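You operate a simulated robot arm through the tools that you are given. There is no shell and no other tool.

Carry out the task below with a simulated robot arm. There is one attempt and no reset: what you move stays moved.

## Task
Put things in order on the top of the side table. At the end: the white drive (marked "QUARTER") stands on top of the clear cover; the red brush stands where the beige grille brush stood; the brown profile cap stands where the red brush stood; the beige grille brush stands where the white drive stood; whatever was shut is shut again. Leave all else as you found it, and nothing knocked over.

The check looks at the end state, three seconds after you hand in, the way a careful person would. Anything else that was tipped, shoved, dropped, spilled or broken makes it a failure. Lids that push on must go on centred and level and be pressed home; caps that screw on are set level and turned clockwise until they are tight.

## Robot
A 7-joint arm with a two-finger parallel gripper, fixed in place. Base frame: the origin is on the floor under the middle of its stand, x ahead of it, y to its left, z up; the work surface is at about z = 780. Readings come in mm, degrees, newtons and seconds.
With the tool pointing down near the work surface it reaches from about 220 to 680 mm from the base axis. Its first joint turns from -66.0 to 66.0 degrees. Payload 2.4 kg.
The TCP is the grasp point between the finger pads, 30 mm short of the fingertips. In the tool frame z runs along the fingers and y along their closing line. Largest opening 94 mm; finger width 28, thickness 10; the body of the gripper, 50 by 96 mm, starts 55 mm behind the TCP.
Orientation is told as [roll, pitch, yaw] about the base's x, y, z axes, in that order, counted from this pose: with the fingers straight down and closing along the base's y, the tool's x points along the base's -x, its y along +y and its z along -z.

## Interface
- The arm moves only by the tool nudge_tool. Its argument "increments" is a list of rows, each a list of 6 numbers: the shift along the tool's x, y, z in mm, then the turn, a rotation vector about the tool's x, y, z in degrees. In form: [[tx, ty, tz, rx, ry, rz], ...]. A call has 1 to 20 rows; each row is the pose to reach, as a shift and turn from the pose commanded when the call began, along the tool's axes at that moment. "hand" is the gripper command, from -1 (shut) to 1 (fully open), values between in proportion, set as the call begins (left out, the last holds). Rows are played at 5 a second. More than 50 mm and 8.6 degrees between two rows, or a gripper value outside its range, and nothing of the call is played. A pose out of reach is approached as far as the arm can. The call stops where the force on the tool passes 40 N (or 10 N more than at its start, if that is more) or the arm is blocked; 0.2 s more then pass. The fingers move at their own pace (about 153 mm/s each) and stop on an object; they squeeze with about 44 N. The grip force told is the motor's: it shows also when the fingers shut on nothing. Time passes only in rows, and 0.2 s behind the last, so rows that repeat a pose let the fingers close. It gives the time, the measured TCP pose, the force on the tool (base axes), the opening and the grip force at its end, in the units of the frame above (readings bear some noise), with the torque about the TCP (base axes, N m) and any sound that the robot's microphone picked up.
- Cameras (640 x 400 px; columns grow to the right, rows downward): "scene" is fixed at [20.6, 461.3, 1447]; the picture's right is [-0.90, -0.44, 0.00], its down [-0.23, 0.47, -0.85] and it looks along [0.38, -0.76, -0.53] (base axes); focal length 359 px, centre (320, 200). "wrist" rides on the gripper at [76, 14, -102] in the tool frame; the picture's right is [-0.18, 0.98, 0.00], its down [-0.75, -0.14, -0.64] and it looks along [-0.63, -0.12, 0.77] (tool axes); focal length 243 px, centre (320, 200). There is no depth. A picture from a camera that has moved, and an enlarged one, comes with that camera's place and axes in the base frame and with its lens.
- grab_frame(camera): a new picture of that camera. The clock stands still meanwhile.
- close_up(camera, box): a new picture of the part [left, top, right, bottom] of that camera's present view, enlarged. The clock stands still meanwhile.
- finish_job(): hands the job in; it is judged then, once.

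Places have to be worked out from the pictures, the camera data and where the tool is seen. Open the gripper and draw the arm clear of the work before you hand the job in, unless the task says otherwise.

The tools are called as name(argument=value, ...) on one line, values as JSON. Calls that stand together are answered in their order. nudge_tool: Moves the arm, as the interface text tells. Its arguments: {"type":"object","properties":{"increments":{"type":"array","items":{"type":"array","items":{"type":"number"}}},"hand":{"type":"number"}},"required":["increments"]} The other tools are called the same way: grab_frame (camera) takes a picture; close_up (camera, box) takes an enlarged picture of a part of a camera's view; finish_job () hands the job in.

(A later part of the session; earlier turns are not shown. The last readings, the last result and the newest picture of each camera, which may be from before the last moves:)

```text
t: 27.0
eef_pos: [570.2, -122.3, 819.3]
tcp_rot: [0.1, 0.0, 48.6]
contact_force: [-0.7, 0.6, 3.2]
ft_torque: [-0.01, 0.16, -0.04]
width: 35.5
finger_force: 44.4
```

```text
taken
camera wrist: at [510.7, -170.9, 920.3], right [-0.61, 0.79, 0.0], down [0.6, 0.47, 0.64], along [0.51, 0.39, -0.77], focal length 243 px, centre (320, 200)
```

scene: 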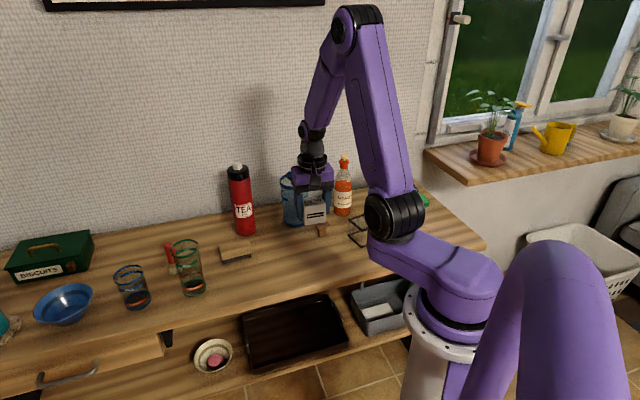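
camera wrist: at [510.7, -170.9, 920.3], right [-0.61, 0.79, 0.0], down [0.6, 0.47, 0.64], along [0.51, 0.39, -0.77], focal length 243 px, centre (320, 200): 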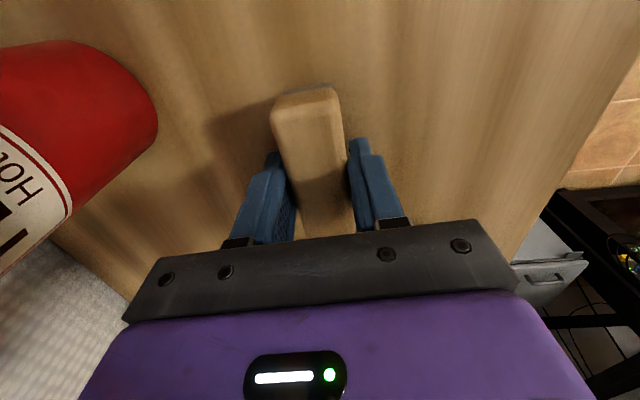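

Gripped at 35.5 mm. I lift straight up and carry it to above the drive's former spot (372.2,-208.5).

nudge_tool(increments=[[0, 0, -10, 0, 0, 0], [0, 0, -30, 0, 0, 0], [0, 0, -70, 0, 0, 0], [0, 0, -110, 0, 0, 0], [32.6, 15.3, -110, 0, 0, 1.1], [65.1, 30.6, -110, 0, 0, 2.2], [97.7, 45.9, -110, 0, 0, 3.3], [130.3, 61.1, -110, 0, 0, 4.4], [162.8, 76.4, -110, 0, 0, 5.5], [195.4, 91.7, -110, 0, 0, 6.6], [195.4, 91.7, -110, 0, 0, 6.6]])

grab_frame(camera="wrist")

grab_frame(camera="scene")

```text
t: 29.4
eef_pos: [371.0, -210.1, 930.2]
tcp_rot: [0.1, -0.1, 41.9]
contact_force: [0.2, -0.5, -0.8]
ft_torque: [0.04, -0.01, -0.02]
width: 35.5
finger_force: 44.3
```

```text
taken
camera wrist: at [306.6, -249.6, 1030.6], right [-0.52, 0.85, 0.0], down [0.65, 0.4, 0.64], along [0.55, 0.33, -0.77], focal length 243 px, centre (320, 200)
```

wrist: 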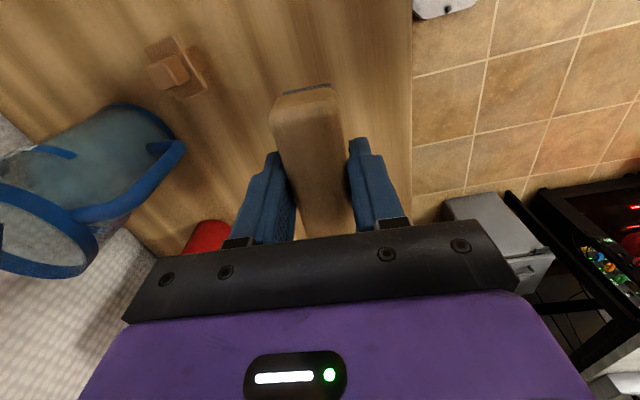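

```text
taken
```

scene: 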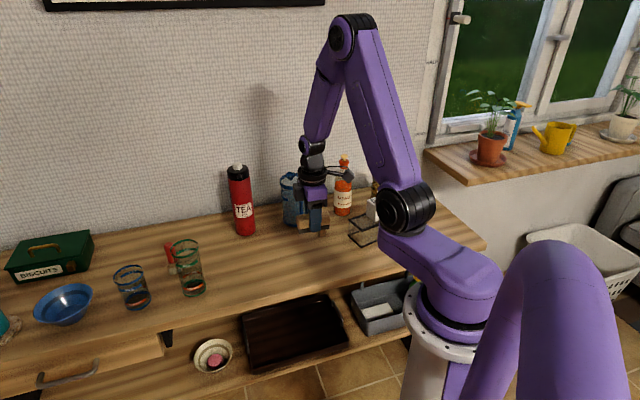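

Over the drive's spot (~(372,-209)). I lower to just above contact height.

nudge_tool(increments=[[0, 0, 25, 0, 0, 0], [0, 0, 50, 0, 0, 0], [0, 0, 75, 0, 0, 0], [0, 0, 95, 0, 0, 0], [0, 0, 106, 0, 0, 0], [0, 0, 106, 0, 0, 0]])

close_up(camera="scene", box=[270, 190, 350, 280])

```text
t: 30.8
eef_pos: [372.2, -207.9, 822.8]
tcp_rot: [0.0, 0.0, 41.9]
contact_force: [-0.5, 0.4, -0.9]
ft_torque: [0.02, -0.02, 0.0]
width: 35.4
finger_force: 44.4
```

```text
4.44 times, centred on (310, 235) of scene
camera zoom: at [20.6, 461.3, 1447.0], right [-0.9, -0.44, 0.0], down [-0.23, 0.47, -0.85], along [0.38, -0.76, -0.53], focal length 1596 px, centre (364, 44)
```

zoom: 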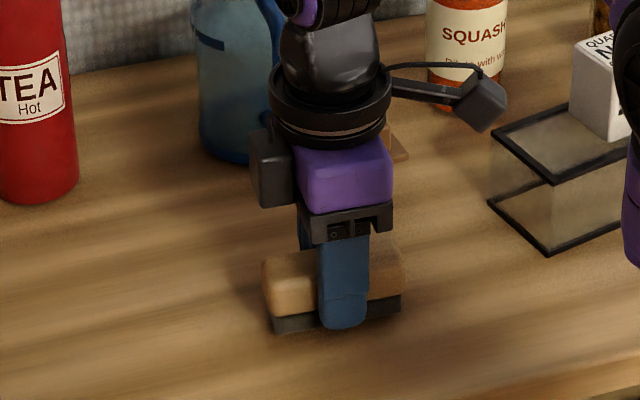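

nudge_tool(increments=[[0, 0, 1, 0, 0, 0], [0, 0, 2, 0, 0, 0], [0, 0, 2, 0, 0, 0]])

```text
t: 31.6
eef_pos: [371.2, -208.7, 821.7]
tcp_rot: [-0.1, 0.0, 41.9]
contact_force: [-0.3, -0.3, -0.3]
ft_torque: [-0.01, 0.02, 0.0]
width: 35.5
finger_force: 44.2
```

nudge_tool(increments=[[0, 0, 1, 0, 0, 0], [0, 0, 1, 0, 0, 0]])

```text
t: 32.2
eef_pos: [371.5, -207.9, 820.1]
tcp_rot: [0.1, 0.0, 41.9]
contact_force: [-0.5, -0.4, -0.6]
ft_torque: [0.02, 0.01, 0.0]
width: 35.3
finger_force: 44.1
```

No contact yet; I continue 1 mm at a time.

nudge_tool(increments=[[0, 0, 0.7, 0, 0, 0], [0, 0, 0.7, 0, 0, 0]])

nudge_tool(increments=[[0, 0, 0.7, 0, 0, 0], [0, 0, 0.7, 0, 0, 0]])

```text
t: 32.8
eef_pos: [371.9, -209.1, 818.6]
tcp_rot: [0.0, 0.0, 41.9]
contact_force: [-1.1, 0.4, 4.6]
ft_torque: [0.01, 0.15, -0.05]
width: 35.6
finger_force: 43.9
```

```text
t: 33.4
eef_pos: [371.7, -208.2, 818.4]
tcp_rot: [0.0, 0.0, 42.0]
contact_force: [-3.8, 0.5, 27.4]
ft_torque: [0.0, 0.32, -0.01]
width: 35.4
finger_force: 44.0
```

Contact at z≈818.6. I back off 0.6 mm to take off the load, then open moderately.

nudge_tool(increments=[[0, 0, -0.6, 0, 0, 0], [0, 0, -0.6, 0, 0, 0]])

nudge_tool(increments=[[0, 0, 0, 0, 0, 0], [0, 0, 0, 0, 0, 0], [0, 0, 0, 0, 0, 0]], hand=0.5)

nudge_tool(increments=[[0, 0, -10, 0, 0, 0], [0, 0, -30, 0, 0, 0], [0, 0, -60, 0, 0, 0], [0, 0, -100, 0, 0, 0], [0, 0, -150, 0, 0, 0], [0, 0, -200, 0, 0, 0], [0, 0, -200, 0, 0, 0]])

grab_frame(camera="wrist")

grab_frame(camera="scene")

```text
t: 34.0
eef_pos: [372.4, -209.0, 817.5]
tcp_rot: [0.0, 0.0, 42.0]
contact_force: [0.0, -0.4, 14.8]
ft_torque: [0.01, 0.08, 0.01]
width: 35.4
finger_force: 43.9
```

```text
t: 34.8
eef_pos: [371.4, -208.6, 819.0]
tcp_rot: [0.0, 0.0, 41.9]
contact_force: [-0.1, 0.2, -0.6]
ft_torque: [0.01, 0.0, 0.0]
width: 70.4
finger_force: 0.0
```

```text
t: 36.4
eef_pos: [373.7, -207.0, 1018.9]
tcp_rot: [0.1, 0.0, 42.1]
contact_force: [-0.2, -0.8, -0.7]
ft_torque: [0.01, 0.02, 0.0]
width: 70.5
finger_force: 0.0
```

```text
taken
camera wrist: at [308.6, -247.6, 1121.6], right [-0.52, 0.85, 0.0], down [0.65, 0.4, 0.64], along [0.55, 0.33, -0.77], focal length 243 px, centre (320, 200)
```

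wrist: 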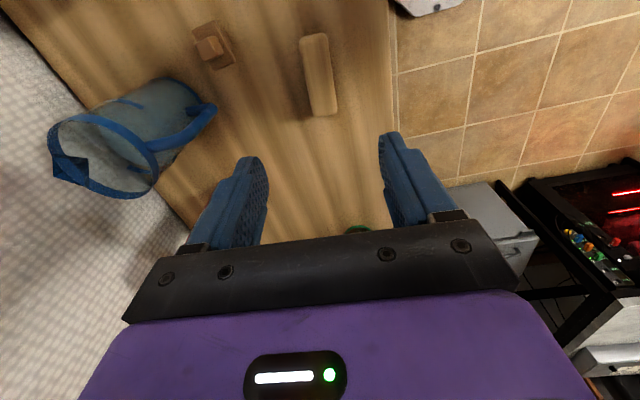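

```text
taken
```

scene: 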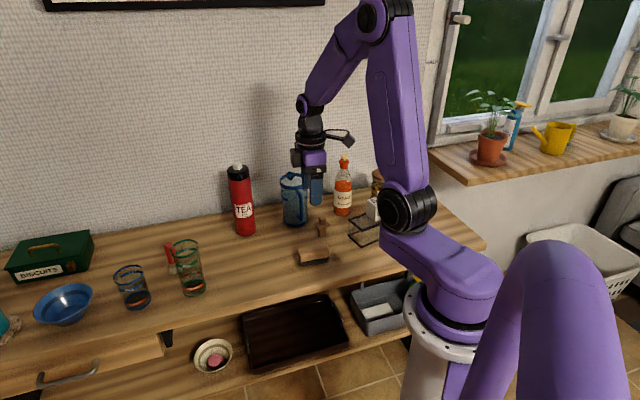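

The grille brush stands at the drive's old spot. Now I travel to above the red brush with yaw 30°.

nudge_tool(increments=[[-39.8, -6.2, -5, 0, 0, 1.3], [-79.5, -12.4, -10, 0, 0, 2.7], [-119.3, -18.6, -10, 0, 0, 4], [-159, -24.8, -10, 0, 0, 5.3], [-198.8, -30.9, -10, 0, 0, 6.7], [-238.5, -37.1, -10, 0, 0, 8], [-278.3, -43.3, -10, 0, 0, 9.3], [-318, -49.5, -10, 0, 0, 10.7], [-357.8, -55.7, -10, 0, 0, 12], [-357.8, -55.7, -10, 0, 0, 12]], hand=0.5)

```text
t: 38.6
eef_pos: [674.2, -11.4, 1028.5]
tcp_rot: [0.1, 0.2, 29.9]
contact_force: [-0.7, 0.3, -0.1]
ft_torque: [-0.03, 0.06, 0.0]
width: 70.3
finger_force: 0.1
```

I descend to z≈918 (fingertips still above the handle) and then try to extend outward by 10 mm.

nudge_tool(increments=[[0, 0, 30, 0, 0, 0], [0, 0, 60, 0, 0, 0], [0, 0, 90, 0, 0, 0], [0, 0, 110, 0, 0, 0], [0, 0, 110, 0, 0, 0]])

nudge_tool(increments=[[-4.3, -2.5, 0, 0, 0, 0], [-8.7, -5, 0, 0, 0, 0], [-8.7, -5, 0, 0, 0, 0]])

grab_frame(camera="wrist")

close_up(camera="scene", box=[120, 150, 260, 310])

```text
t: 39.8
eef_pos: [674.6, -10.5, 917.8]
tcp_rot: [0.0, -0.1, 29.8]
contact_force: [0.3, -0.5, 0.3]
ft_torque: [-0.02, 0.01, 0.03]
width: 70.4
finger_force: 0.0
```

```text
t: 40.6
eef_pos: [684.2, -11.2, 918.6]
tcp_rot: [-0.1, 0.0, 30.0]
contact_force: [0.4, -0.5, 0.6]
ft_torque: [-0.02, 0.02, 0.0]
width: 70.8
finger_force: 0.1
```

```text
taken
camera wrist: at [613.1, -36.7, 1019.9], right [-0.33, 0.94, 0.0], down [0.72, 0.25, 0.64], along [0.61, 0.21, -0.77], focal length 243 px, centre (320, 200)
```

wrist: 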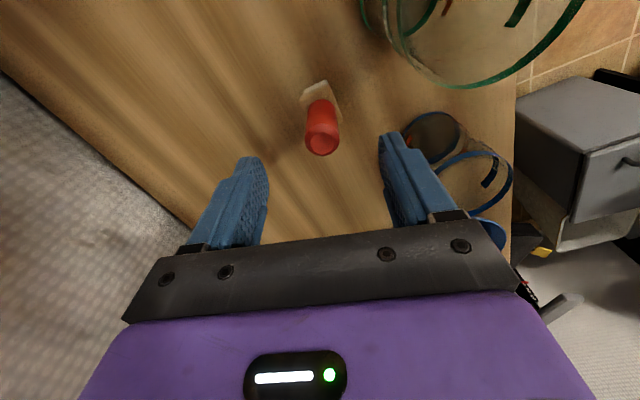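

```text
2.50 times, centred on (190, 230) of scene
camera zoom: at [20.6, 461.3, 1447.0], right [-0.9, -0.44, 0.0], down [-0.23, 0.47, -0.85], along [0.38, -0.76, -0.53], focal length 898 px, centre (645, 125)
```

zoom: 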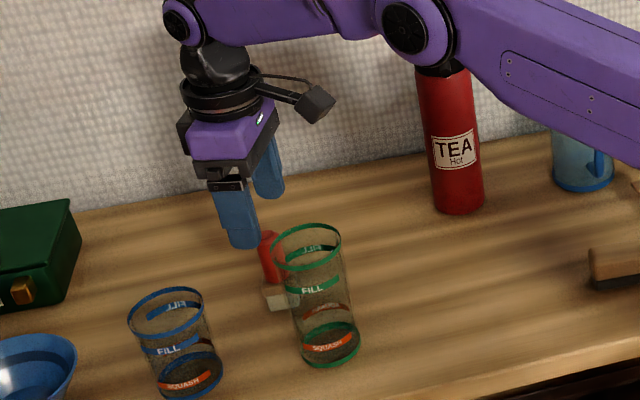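

It reaches x=684 lower down. I take a close-up to centre on the handle precisely.

close_up(camera="wrist", box=[270, 70, 370, 170])

```text
4.00 times, centred on (320, 120) of wrist
camera zoom: at [613.1, -36.7, 1019.9], right [-0.33, 0.94, 0.0], down [0.72, 0.25, 0.64], along [0.61, 0.21, -0.77], focal length 970 px, centre (320, 520)
```

zoom: 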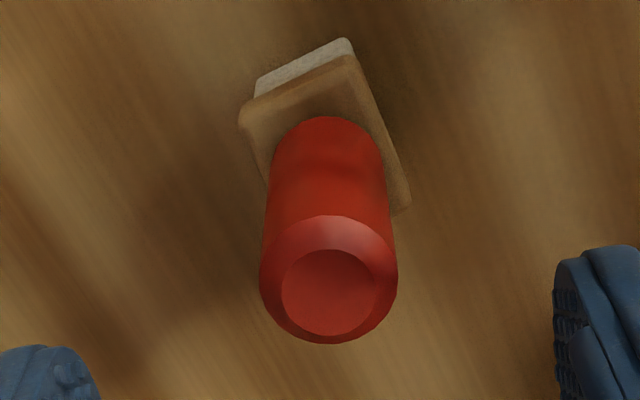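

Handle at (684.3,-10.0) and the TCP is within ~1.5 mm. I shift 1.2 mm along tool y and descend to z≈857.

nudge_tool(increments=[[0, 1.2, 15, 0, 0, 0], [0, 1.2, 30, 0, 0, 0], [0, 1.2, 45, 0, 0, 0], [0, 1.2, 55, 0, 0, 0], [0, 1.2, 62, 0, 0, 0], [0, 1.2, 62, 0, 0, 0]])

grab_frame(camera="wrist")

close_up(camera="scene", box=[130, 180, 230, 310])

```text
t: 42.0
eef_pos: [683.5, -9.8, 855.6]
tcp_rot: [0.1, -0.1, 29.9]
contact_force: [0.4, -1.1, 0.1]
ft_torque: [-0.02, 0.01, -0.03]
width: 70.7
finger_force: 0.0
```

```text
taken
camera wrist: at [612.2, -35.0, 957.1], right [-0.33, 0.94, 0.0], down [0.72, 0.25, 0.64], along [0.61, 0.21, -0.77], focal length 243 px, centre (320, 200)
```

wrist: 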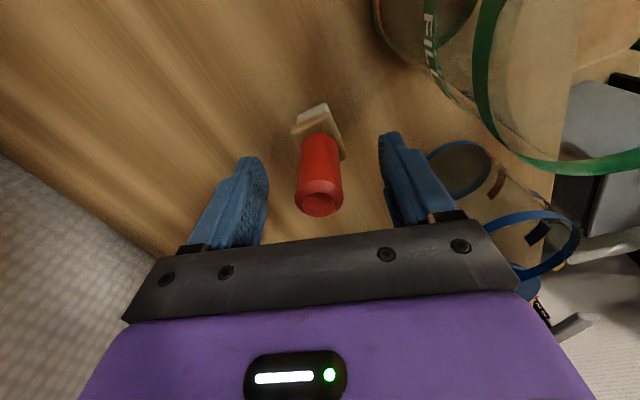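

```text
3.08 times, centred on (180, 245) of scene
camera zoom: at [20.6, 461.3, 1447.0], right [-0.9, -0.44, 0.0], down [-0.23, 0.47, -0.85], along [0.38, -0.76, -0.53], focal length 1105 px, centre (751, 62)
```

zoom: 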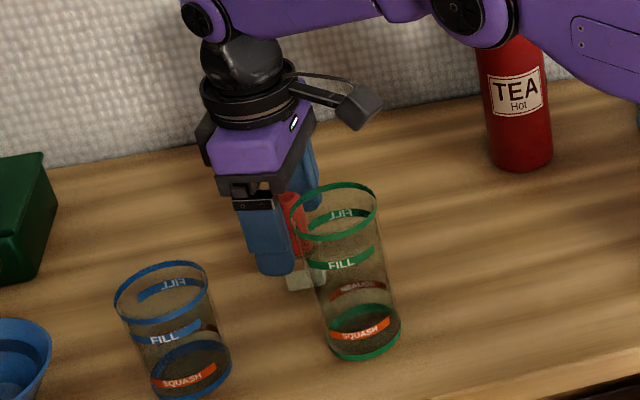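

Handle is centred between the fingers with clear space to both glasses. Close.

nudge_tool(increments=[[0, 0, 0, 0, 0, 0], [0, 0, 0, 0, 0, 0], [0, 0, 0, 0, 0, 0], [0, 0, 0, 0, 0, 0]], hand=-1)

grab_frame(camera="wrist")

```text
t: 43.0
eef_pos: [683.8, -9.3, 856.3]
tcp_rot: [-0.1, -0.1, 29.9]
contact_force: [-0.5, 1.5, 0.8]
ft_torque: [0.01, -0.03, -0.01]
width: 22.2
finger_force: 43.8
```

```text
taken
camera wrist: at [612.1, -35.0, 957.2], right [-0.33, 0.94, 0.0], down [0.72, 0.25, 0.64], along [0.61, 0.21, -0.77], focal length 243 px, centre (320, 200)
```

wrist: 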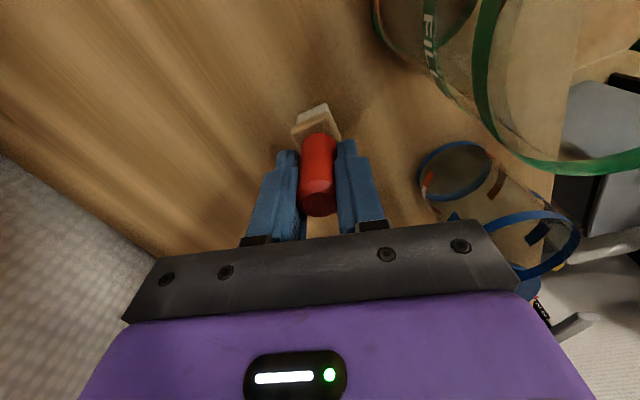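

Held at 22.2 mm. I lift 40 mm straight up, then move away from the glass to the grille brush's former spot (571,-124).

nudge_tool(increments=[[0, 0, -8, 0, 0, 0], [0, 0, -22, 0, 0, 0], [0, 0, -42, 0, 0, 0], [31, -8.6, -60, 0, 0, -1.4], [62, -17.2, -78, 0, 0, -2.8], [93, -25.8, -95, 0, 0, -4.2], [124, -34.4, -100, 0, 0, -5.6], [155.1, -43, -100, 0, 0, -7], [155.1, -43, -100, 0, 0, -7]])

grab_frame(camera="wrist")

close_up(camera="scene", box=[130, 140, 290, 310])

```text
t: 45.0
eef_pos: [570.4, -126.8, 956.6]
tcp_rot: [0.0, 0.0, 36.9]
contact_force: [-0.1, 0.2, -0.9]
ft_torque: [0.02, 0.01, 0.0]
width: 22.5
finger_force: 43.7
```

```text
taken
camera wrist: at [502.5, -160.0, 1057.0], right [-0.44, 0.9, 0.0], down [0.69, 0.34, 0.64], along [0.58, 0.29, -0.77], focal length 243 px, centre (320, 200)
```

wrist: 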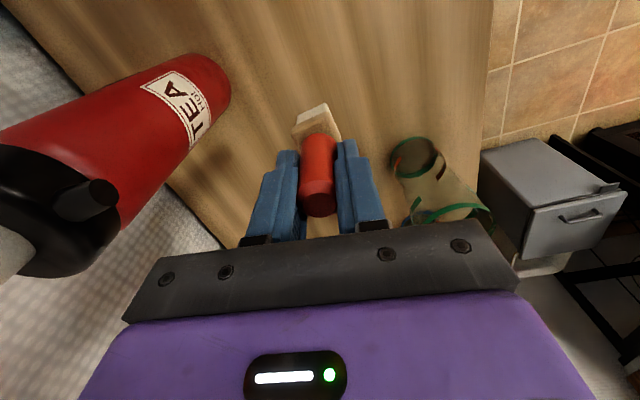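

```text
2.35 times, centred on (210, 225) of scene
camera zoom: at [20.6, 461.3, 1447.0], right [-0.9, -0.44, 0.0], down [-0.23, 0.47, -0.85], along [0.38, -0.76, -0.53], focal length 845 px, centre (579, 141)
```

zoom: 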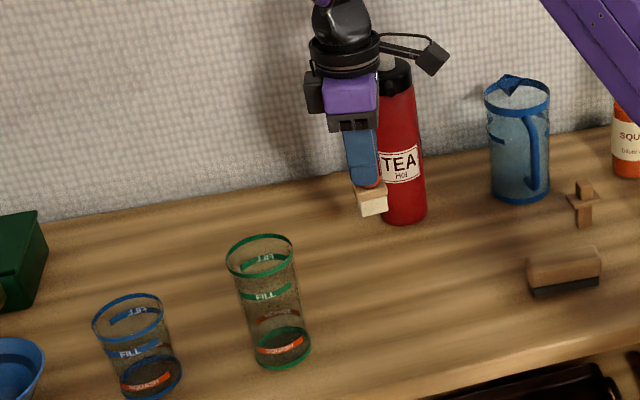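

Near target; I correct by ~1.8 mm in y and lower to just above contact (z≈859).

nudge_tool(increments=[[-1.1, 1.4, 25, 0, 0, 0], [-1.1, 1.4, 50, 0, 0, 0], [-1.1, 1.4, 75, 0, 0, 0], [-1.1, 1.4, 90, 0, 0, 0], [-1.1, 1.4, 97, 0, 0, 0], [-1.1, 1.4, 97, 0, 0, 0]])

nudge_tool(increments=[[0, 0, 1, 0, 0, 0], [0, 0, 1.5, 0, 0, 0], [0, 0, 1.5, 0, 0, 0]])

close_up(camera="scene", box=[190, 180, 290, 280])

```text
t: 46.4
eef_pos: [571.7, -122.7, 859.5]
tcp_rot: [0.0, 0.1, 36.9]
contact_force: [-1.0, 0.1, -1.6]
ft_torque: [-0.04, 0.02, 0.0]
width: 22.1
finger_force: 43.7
```

```text
t: 47.2
eef_pos: [572.2, -122.6, 858.9]
tcp_rot: [0.1, 0.1, 37.0]
contact_force: [-0.3, 0.8, -0.6]
ft_torque: [0.01, 0.0, 0.0]
width: 22.4
finger_force: 43.9
```

```text
4.00 times, centred on (240, 230) of scene
camera zoom: at [20.6, 461.3, 1447.0], right [-0.9, -0.44, 0.0], down [-0.23, 0.47, -0.85], along [0.38, -0.76, -0.53], focal length 1436 px, centre (640, 80)
```

zoom: 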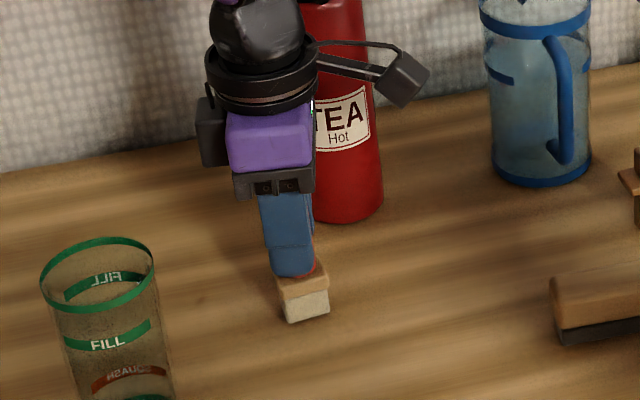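

nudge_tool(increments=[[0, 0, 0.8, 0, 0, 0], [0, 0, 0.8, 0, 0, 0]])

nudge_tool(increments=[[0, 0, 0.7, 0, 0, 0], [0, 0, 0.7, 0, 0, 0]])

```text
t: 47.8
eef_pos: [571.8, -122.9, 857.0]
tcp_rot: [0.1, -0.1, 36.8]
contact_force: [-0.5, 0.1, -0.5]
ft_torque: [0.0, 0.01, 0.0]
width: 22.4
finger_force: 44.5
```

```text
t: 48.4
eef_pos: [571.4, -124.2, 855.5]
tcp_rot: [0.0, 0.0, 36.9]
contact_force: [-0.2, -0.5, -0.7]
ft_torque: [0.04, -0.03, -0.01]
width: 22.3
finger_force: 44.4
```

nudge_tool(increments=[[0, 0, 0.7, 0, 0, 0], [0, 0, 0.7, 0, 0, 0]])

nudge_tool(increments=[[0, 0, 0.6, 0, 0, 0], [0, 0, 0.6, 0, 0, 0]])

```text
t: 49.0
eef_pos: [571.1, -123.6, 856.5]
tcp_rot: [0.0, 0.0, 36.9]
contact_force: [0.2, -0.7, -0.5]
ft_torque: [0.01, -0.01, 0.01]
width: 22.2
finger_force: 44.4
```

```text
t: 49.6
eef_pos: [571.6, -122.8, 856.5]
tcp_rot: [0.0, 0.0, 36.9]
contact_force: [-1.5, 0.6, 6.1]
ft_torque: [0.03, 0.15, 0.0]
width: 22.3
finger_force: 44.4
```

Contact at 6 N. I release and rise straight up.

nudge_tool(increments=[[0, 0, 0, 0, 0, 0], [0, 0, 0, 0, 0, 0], [0, 0, 0, 0, 0, 0]], hand=0.3)

nudge_tool(increments=[[0, 0, -10, 0, 0, 0], [0, 0, -30, 0, 0, 0], [0, 0, -60, 0, 0, 0], [0, 0, -100, 0, 0, 0], [0, 0, -140, 0, 0, 0], [0, 0, -170, 0, 0, 0], [0, 0, -170, 0, 0, 0]])

grab_frame(camera="wrist")

grab_frame(camera="scene")

```text
t: 50.4
eef_pos: [572.0, -123.0, 855.7]
tcp_rot: [0.1, 0.0, 36.9]
contact_force: [-0.7, -0.6, -0.2]
ft_torque: [0.0, 0.05, 0.03]
width: 61.1
finger_force: 0.1
```

```text
t: 52.0
eef_pos: [570.9, -123.8, 1025.7]
tcp_rot: [0.0, -0.1, 37.0]
contact_force: [0.3, 0.0, 0.1]
ft_torque: [-0.01, -0.05, 0.01]
width: 61.0
finger_force: 0.1
```

```text
taken
camera wrist: at [502.2, -157.9, 1126.8], right [-0.44, 0.9, 0.0], down [0.69, 0.34, 0.64], along [0.58, 0.28, -0.77], focal length 243 px, centre (320, 200)
```

wrist: 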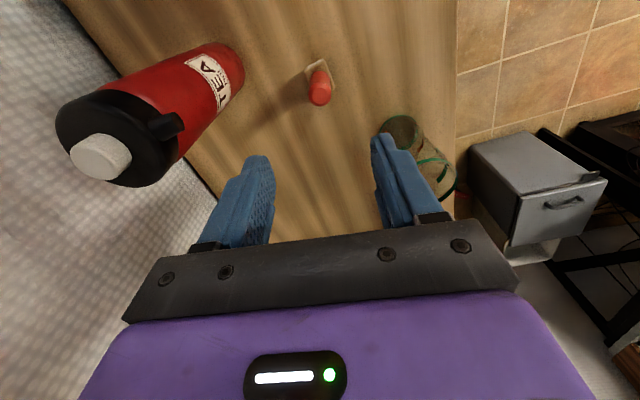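

```text
taken
```

scene: 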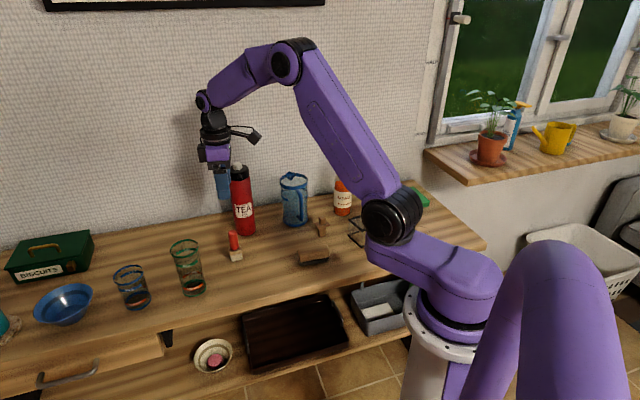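

Red brush stands upright at the grille brush's former spot. Next, the cap: I travel high to above it with yaw 52° and look at the clearance to the jug's handle.

nudge_tool(increments=[[37.5, -8.1, 0, 0, 0, -2.1], [75, -16.3, 0, 0, 0, -4.3], [112.5, -24.4, 0, 0, 0, -6.4], [150, -32.6, 0, 0, 0, -8.6], [187.5, -40.7, 0, 0, 0, -10.7], [225, -48.9, 0, 0, 0, -12.9], [262.5, -57, 0, 0, 0, -15], [262.5, -57, 0, 0, 0, -15]], hand=0.1)

grab_frame(camera="wrist")

grab_frame(camera="scene")

```text
t: 53.8
eef_pos: [396.7, -324.7, 1025.7]
tcp_rot: [0.0, 0.0, 52.1]
contact_force: [0.1, -0.8, -0.2]
ft_torque: [0.0, 0.01, 0.02]
width: 52.0
finger_force: 0.0
```

```text
taken
camera wrist: at [340.0, -376.8, 1127.6], right [-0.66, 0.75, 0.0], down [0.58, 0.51, 0.64], along [0.48, 0.42, -0.77], focal length 243 px, centre (320, 200)
```

wrist: 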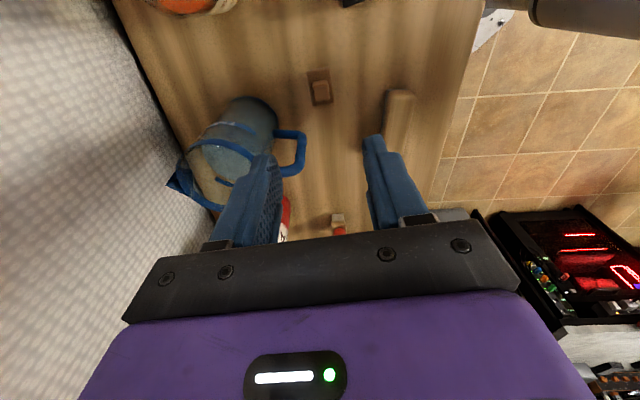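

```text
taken
```

scene: 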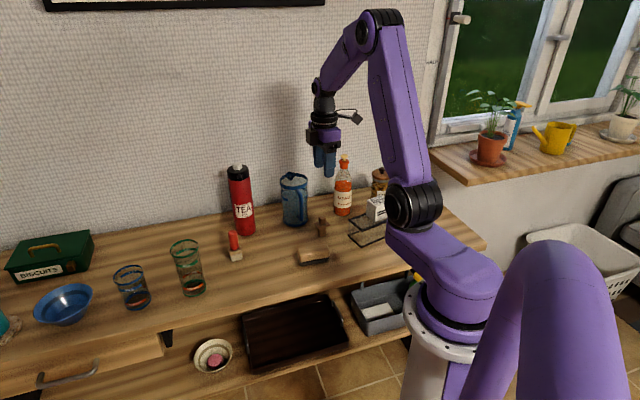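

close_up(camera="wrist", box=[170, 50, 430, 220])

close_up(camera="wrist", box=[290, 55, 350, 115])

close_up(camera="scene", box=[270, 160, 350, 240])

```text
2.35 times, centred on (300, 135) of wrist
camera zoom: at [340.0, -376.8, 1127.6], right [-0.66, 0.75, 0.0], down [0.58, 0.51, 0.64], along [0.48, 0.42, -0.77], focal length 571 px, centre (367, 353)
```

zoom: 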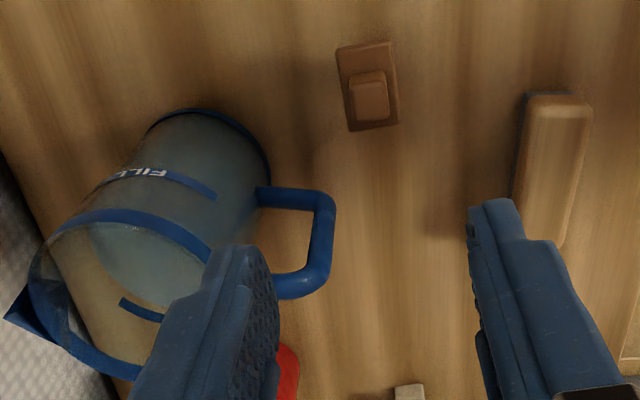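

```text
6.67 times, centred on (320, 85) of wrist
camera zoom: at [340.0, -376.8, 1127.6], right [-0.66, 0.75, 0.0], down [0.58, 0.51, 0.64], along [0.48, 0.42, -0.77], focal length 1618 px, centre (320, 967)
```

zoom: 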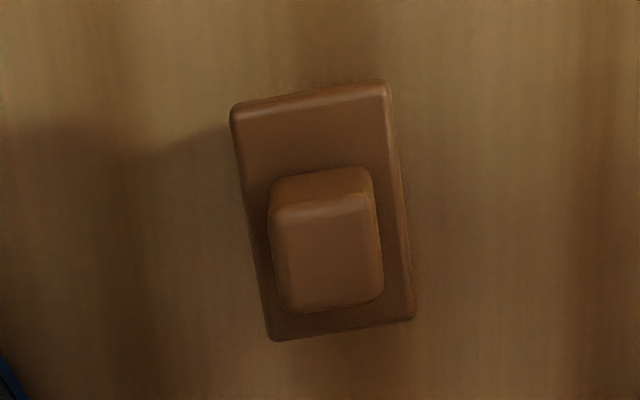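

```text
5.00 times, centred on (310, 200) of scene
camera zoom: at [20.6, 461.3, 1447.0], right [-0.9, -0.44, 0.0], down [-0.23, 0.47, -0.85], along [0.38, -0.76, -0.53], focal length 1796 px, centre (370, 200)
```

zoom: 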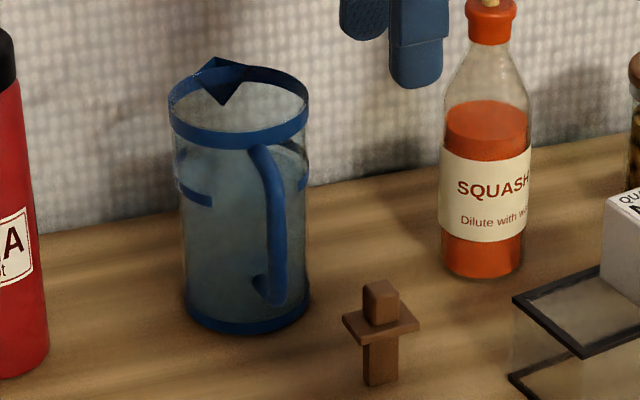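

Cap knob centre ≈(400,-322), flange long side at ~50.5°; the jug's handle reaches to ≈(455,-301) from z 832 to 914. I'll tilt the tool 12° about its closing axis so that the hand body leans away from the jug handle, still high up.

nudge_tool(increments=[[0.5, 0, 0, 0, -4, 0.5], [1, 0, 0, 0, -8, 1], [1.4, -0.2, 0, 0, -12, 1.5], [1.4, -0.2, 0, 0, -12, 1.5]])

grab_frame(camera="wrist")

close_up(camera="scene", box=[260, 60, 420, 260])

```text
t: 54.8
eef_pos: [396.2, -327.3, 1026.0]
tcp_rot: [0.1, -12.1, 50.4]
contact_force: [0.1, -0.5, 0.3]
ft_torque: [-0.03, -0.01, 0.05]
width: 51.7
finger_force: 0.0
```

```text
taken
camera wrist: at [325.4, -392.2, 1109.0], right [-0.64, 0.76, 0.04], down [0.49, 0.37, 0.78], along [0.58, 0.53, -0.62], focal length 243 px, centre (320, 200)
```

wrist: 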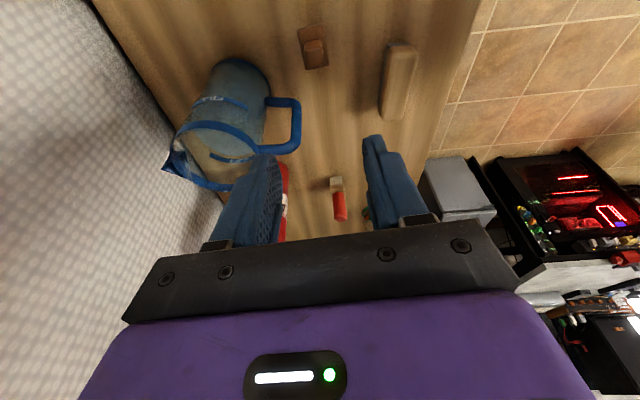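

```text
2.00 times, centred on (340, 160) of scene
camera zoom: at [20.6, 461.3, 1447.0], right [-0.9, -0.44, 0.0], down [-0.23, 0.47, -0.85], along [0.38, -0.76, -0.53], focal length 718 px, centre (280, 280)
```

zoom: 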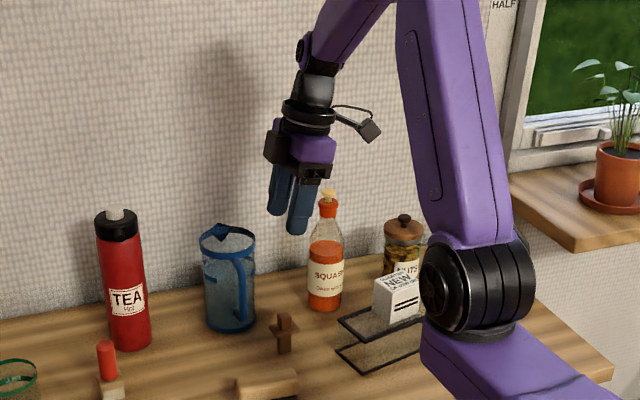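

The tilt is right. I descend vertically (in the tilted tool frame) to z≈915 and check.

nudge_tool(increments=[[6.2, 0, 29.3, 0, 0, 0], [12.5, 0, 58.7, 0, 0, 0], [18.7, 0, 88, 0, 0, 0], [22.9, 0, 107.6, 0, 0, 0], [22.9, 0, 107.6, 0, 0, 0]])

grab_frame(camera="wrist")

close_up(camera="scene", box=[260, 130, 380, 260])

```text
t: 56.0
eef_pos: [394.4, -326.5, 916.0]
tcp_rot: [0.1, -12.0, 50.4]
contact_force: [-0.3, 0.2, 0.1]
ft_torque: [-0.05, 0.02, 0.03]
width: 51.7
finger_force: 0.0
```

```text
taken
camera wrist: at [324.5, -391.8, 998.4], right [-0.64, 0.76, 0.04], down [0.49, 0.37, 0.78], along [0.58, 0.52, -0.62], focal length 243 px, centre (320, 200)
```

wrist: 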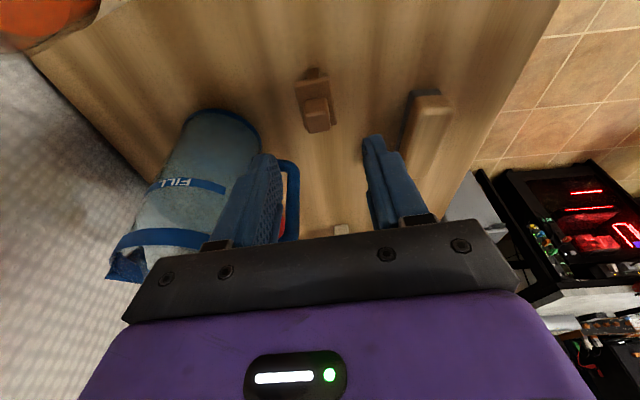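

```text
3.08 times, centred on (320, 195) of scene
camera zoom: at [20.6, 461.3, 1447.0], right [-0.9, -0.44, 0.0], down [-0.23, 0.47, -0.85], along [0.38, -0.76, -0.53], focal length 1105 px, centre (320, 215)
```

zoom: 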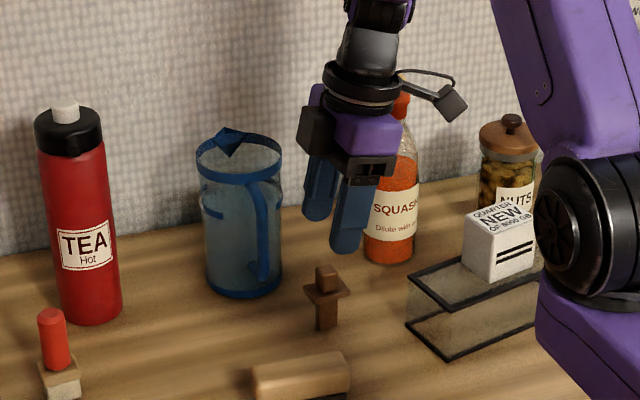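

close_up(camera="wrist", box=[270, 50, 370, 150])

```text
4.00 times, centred on (320, 100) of wrist
camera zoom: at [324.5, -391.8, 998.4], right [-0.64, 0.76, 0.04], down [0.49, 0.37, 0.78], along [0.58, 0.52, -0.62], focal length 970 px, centre (320, 600)
```

zoom: 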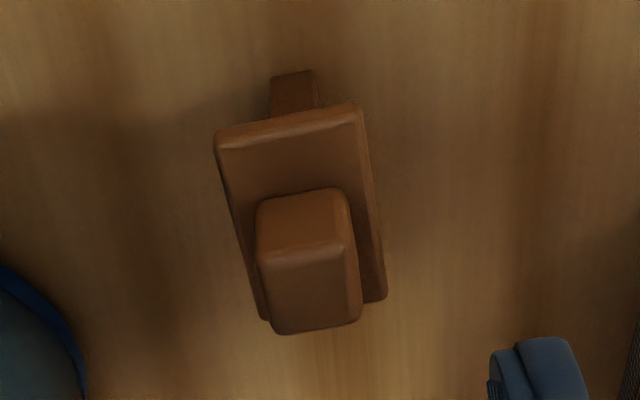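

Knob top ≈(401,-322). I correct ~1.5 mm in both axes and descend to z≈864.

nudge_tool(increments=[[1.5, -1.4, 14.7, 0, 0, 0], [4.6, -1.4, 29.3, 0, 0, 0], [7.7, -1.4, 43, 0, 0, 0], [9.1, -1.4, 49.9, 0, 0, 0], [9.1, -1.4, 49.9, 0, 0, 0]])

grab_frame(camera="wrist")

close_up(camera="scene", box=[270, 160, 370, 250])

```text
t: 57.2
eef_pos: [396.7, -327.0, 865.6]
tcp_rot: [0.2, -12.0, 50.4]
contact_force: [-0.2, -0.2, 0.4]
ft_torque: [0.0, -0.01, 0.05]
width: 51.7
finger_force: 0.0
```

```text
taken
camera wrist: at [326.2, -392.4, 947.6], right [-0.64, 0.76, 0.04], down [0.49, 0.37, 0.78], along [0.58, 0.52, -0.62], focal length 243 px, centre (320, 200)
```

wrist: 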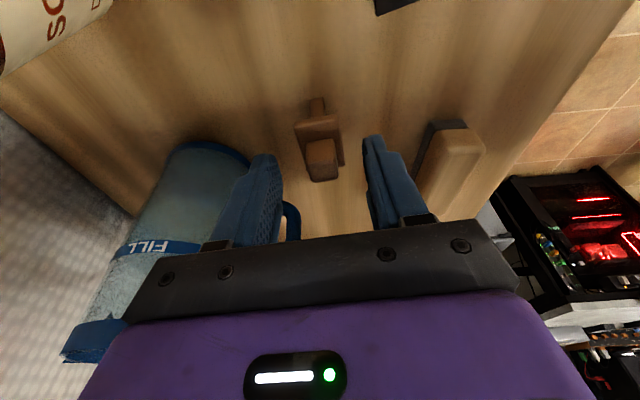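

```text
4.44 times, centred on (320, 205) of scene
camera zoom: at [20.6, 461.3, 1447.0], right [-0.9, -0.44, 0.0], down [-0.23, 0.47, -0.85], along [0.38, -0.76, -0.53], focal length 1596 px, centre (320, 178)
```

zoom: 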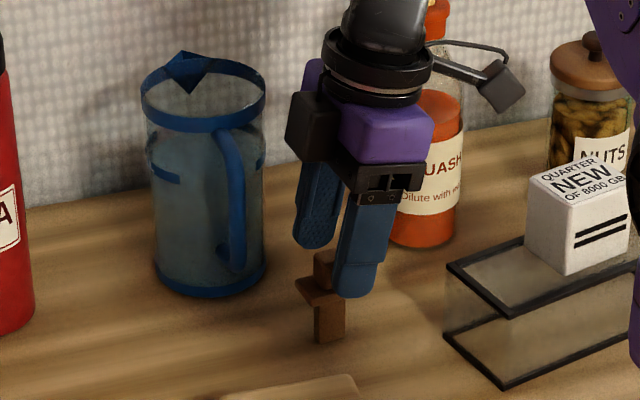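

Well centred laterally, clear of the jug handle. I lower 4.5 mm more.

nudge_tool(increments=[[0.4, 0, 2, 0, 0, 0], [0.9, 0, 4.4, 0, 0, 0], [0.9, 0, 4.4, 0, 0, 0]])

close_up(camera="scene", box=[300, 195, 348, 240])

close_up(camera="wrist", box=[230, 80, 410, 230])

```text
t: 58.0
eef_pos: [396.1, -326.4, 859.2]
tcp_rot: [0.1, -12.1, 50.4]
contact_force: [1.1, -0.2, -0.3]
ft_torque: [0.03, -0.04, -0.04]
width: 51.7
finger_force: 0.0
```

```text
8.89 times, centred on (324, 218) of scene
camera zoom: at [20.6, 461.3, 1447.0], right [-0.9, -0.44, 0.0], down [-0.23, 0.47, -0.85], along [0.38, -0.76, -0.53], focal length 3192 px, centre (284, 44)
```

zoom: 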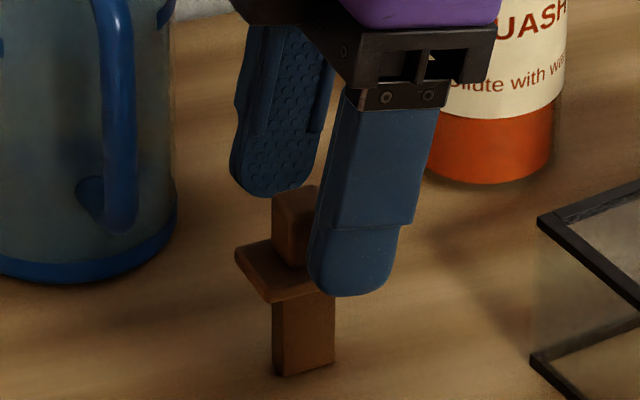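

```text
2.67 times, centred on (320, 155) of wrist
camera zoom: at [326.2, -392.5, 943.1], right [-0.64, 0.76, 0.04], down [0.49, 0.37, 0.78], along [0.58, 0.52, -0.62], focal length 647 px, centre (320, 320)
```

zoom: 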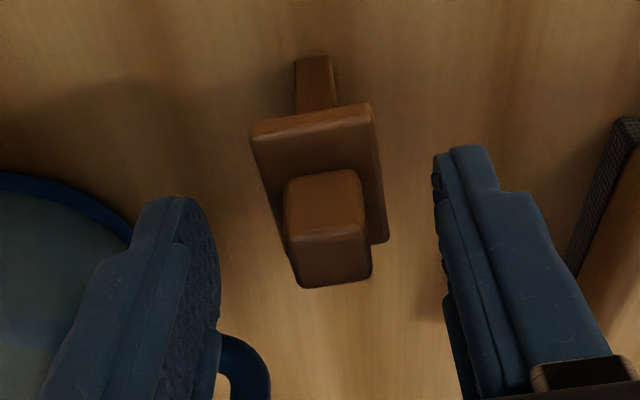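

The pads' lower edge sits ≈3–4 mm above the flange. I shift 2 mm toward the knob's centre and close gently.

nudge_tool(increments=[[-2, 0, 0.4, 0, 0, 0], [-2, 0, 0.4, 0, 0, 0]])

nudge_tool(increments=[[0, 0, 0, 0, 0, 0], [0, 0, 0, 0, 0, 0], [0, 0, 0, 0, 0, 0], [0, 0, 0, 0, 0, 0]], hand=-1)

close_up(camera="scene", box=[300, 195, 348, 240])

close_up(camera="wrist", box=[230, 80, 410, 230])

```text
t: 58.6
eef_pos: [398.5, -326.0, 859.5]
tcp_rot: [0.1, -11.9, 50.5]
contact_force: [0.8, -0.3, -0.2]
ft_torque: [0.04, -0.03, 0.02]
width: 51.7
finger_force: 0.0
```

```text
t: 59.6
eef_pos: [397.6, -325.5, 859.8]
tcp_rot: [0.2, -12.0, 50.4]
contact_force: [-0.2, 0.4, -0.7]
ft_torque: [-0.02, -0.06, 0.01]
width: 16.3
finger_force: 44.3
```

```text
8.89 times, centred on (324, 218) of scene
camera zoom: at [20.6, 461.3, 1447.0], right [-0.9, -0.44, 0.0], down [-0.23, 0.47, -0.85], along [0.38, -0.76, -0.53], focal length 3192 px, centre (284, 44)
```

zoom: 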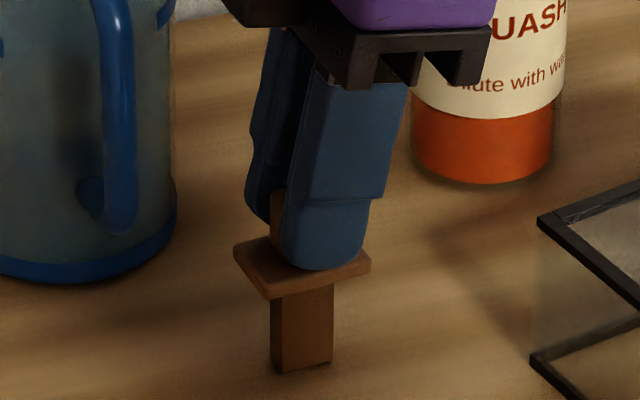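

```text
2.67 times, centred on (320, 155) of wrist
camera zoom: at [327.5, -391.0, 942.9], right [-0.64, 0.76, 0.04], down [0.49, 0.37, 0.78], along [0.58, 0.52, -0.62], focal length 647 px, centre (320, 320)
```

zoom: 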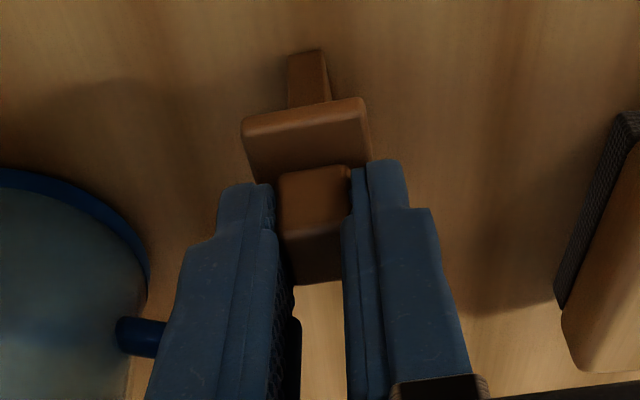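

Knob gripped at 16.3 mm with the cap still upright. I lift vertically (tilted-frame components).

nudge_tool(increments=[[-1.7, 0, -7.8, 0, 0, 0], [-5.2, 0, -24.5, 0, 0, 0], [-12.5, 0, -58.7, 0, 0, 0], [-20.8, 0, -97.8, 0, 0, 0], [-29.1, 0, -136.9, 0, 0, 0], [-37.4, 0, -176.1, 0, 0, 0], [-37.4, 0, -176.1, 0, 0, 0]])

grab_frame(camera="wrist")

close_up(camera="scene", box=[260, 60, 420, 260])

```text
t: 61.2
eef_pos: [400.7, -323.9, 1040.2]
tcp_rot: [0.2, -12.2, 50.5]
contact_force: [-1.3, 0.9, 0.5]
ft_torque: [0.01, 0.03, -0.05]
width: 16.4
finger_force: 44.0
```

```text
taken
camera wrist: at [330.2, -389.6, 1123.0], right [-0.64, 0.76, 0.04], down [0.5, 0.37, 0.78], along [0.58, 0.52, -0.62], focal length 243 px, centre (320, 200)
```

wrist: 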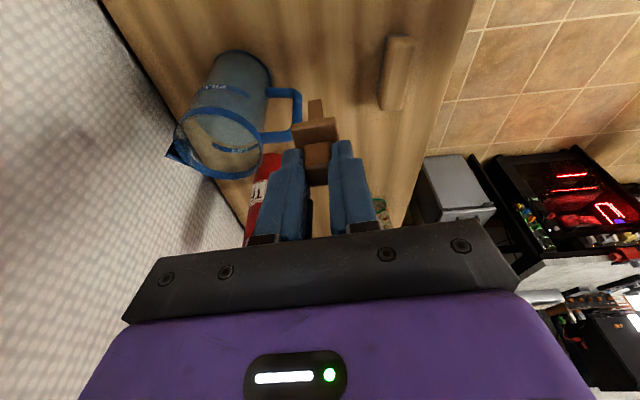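

```text
2.00 times, centred on (340, 160) of scene
camera zoom: at [20.6, 461.3, 1447.0], right [-0.9, -0.44, 0.0], down [-0.23, 0.47, -0.85], along [0.38, -0.76, -0.53], focal length 718 px, centre (280, 280)
```

zoom: 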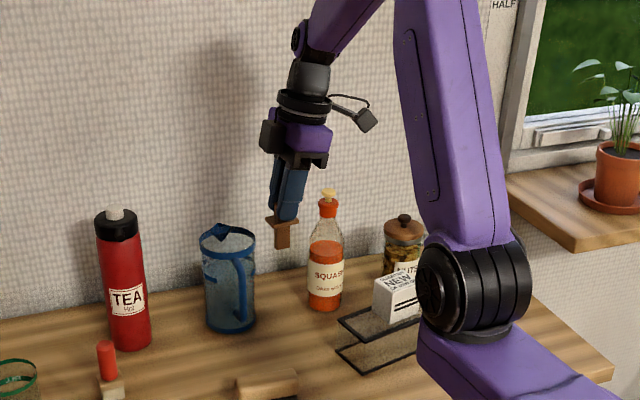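

The cap is held upright. I carry it on a high path toward the red brush's former spot, turning to yaw ~70°.

nudge_tool(increments=[[-38.2, -1.7, 10.4, -0.45, 0, -2.13], [-76.4, -3.5, 20.8, -0.9, 0, -4.26], [-114.7, -5.2, 31.2, -1.36, 0, -6.39], [-152.9, -6.9, 41.6, -1.81, 0, -8.52], [-191.1, -8.7, 52, -2.26, 0, -10.65], [-229.3, -10.4, 62.4, -2.71, 0, -12.78], [-267.6, -12.1, 72.8, -3.16, 0, -14.91], [-305.8, -13.9, 83.2, -3.62, 0, -17.04], [-344, -15.6, 93.6, -4.07, 0, -19.17], [-344, -15.6, 93.6, -4.07, 0, -19.17]])

grab_frame(camera="wrist")

close_up(camera="scene", box=[100, 100, 280, 310])

```text
t: 63.4
eef_pos: [636.7, -59.7, 1020.9]
tcp_rot: [0.2, -12.0, 69.9]
contact_force: [-0.4, -0.7, -0.8]
ft_torque: [0.02, 0.02, 0.03]
width: 16.2
finger_force: 43.9
```

```text
taken
camera wrist: at [592.6, -144.1, 1104.5], right [-0.86, 0.5, 0.04], down [0.34, 0.52, 0.78], along [0.37, 0.69, -0.62], focal length 243 px, centre (320, 200)
```

wrist: 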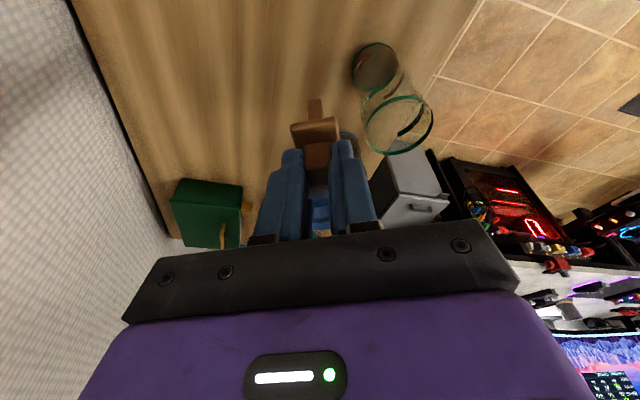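

```text
1.90 times, centred on (190, 205) of scene
camera zoom: at [20.6, 461.3, 1447.0], right [-0.9, -0.44, 0.0], down [-0.23, 0.47, -0.85], along [0.38, -0.76, -0.53], focal length 684 px, centre (568, 190)
```

zoom: 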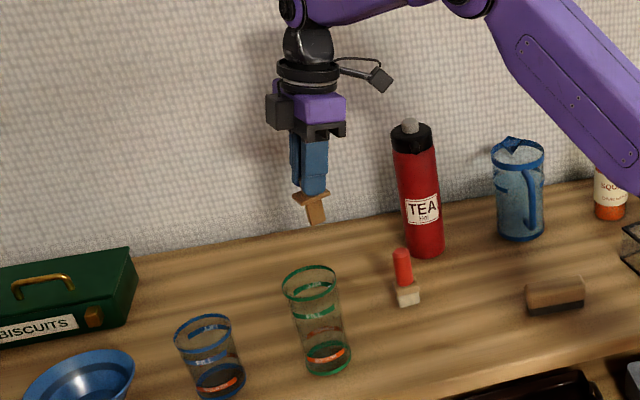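

All clear around. I move in and down diagonally to ~45 mm above the landing height at the red brush's former spot.

nudge_tool(increments=[[-6.4, -5.4, 24.9, 0, 0, 0], [-12.9, -10.7, 49.8, 0, 0, 0], [-19.3, -16.1, 74.6, 0, 0, 0], [-25.8, -21.4, 99.5, 0, 0, 0], [-32.2, -26.8, 124.4, 0, 0, 0], [-32.2, -26.8, 124.4, 0, 0, 0]])

grab_frame(camera="wrist")

close_up(camera="scene", box=[110, 160, 250, 310])

```text
t: 64.8
eef_pos: [681.9, -13.3, 907.0]
tcp_rot: [0.1, -12.1, 70.1]
contact_force: [-0.2, 0.1, -0.5]
ft_torque: [-0.01, 0.02, 0.02]
width: 16.3
finger_force: 44.0
```

```text
taken
camera wrist: at [637.2, -100.1, 989.1], right [-0.86, 0.5, 0.04], down [0.34, 0.52, 0.78], along [0.38, 0.69, -0.62], focal length 243 px, centre (320, 200)
```

wrist: 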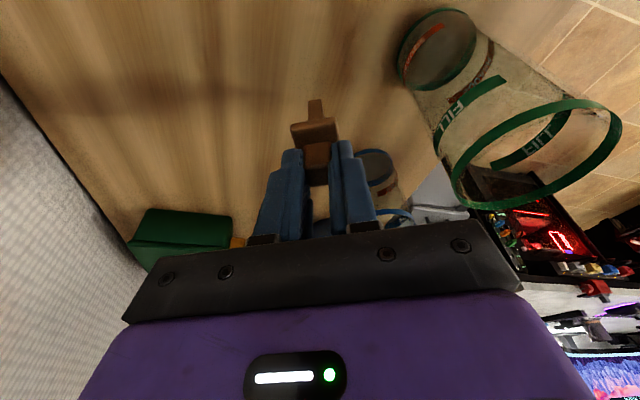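

```text
2.67 times, centred on (180, 235) of scene
camera zoom: at [20.6, 461.3, 1447.0], right [-0.9, -0.44, 0.0], down [-0.23, 0.47, -0.85], along [0.38, -0.76, -0.53], focal length 958 px, centre (693, 107)
```

zoom: 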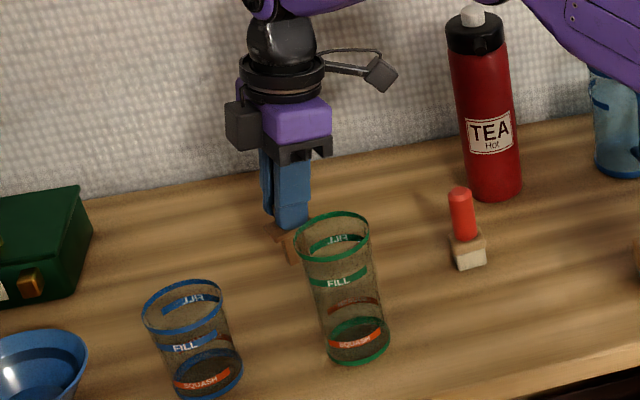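

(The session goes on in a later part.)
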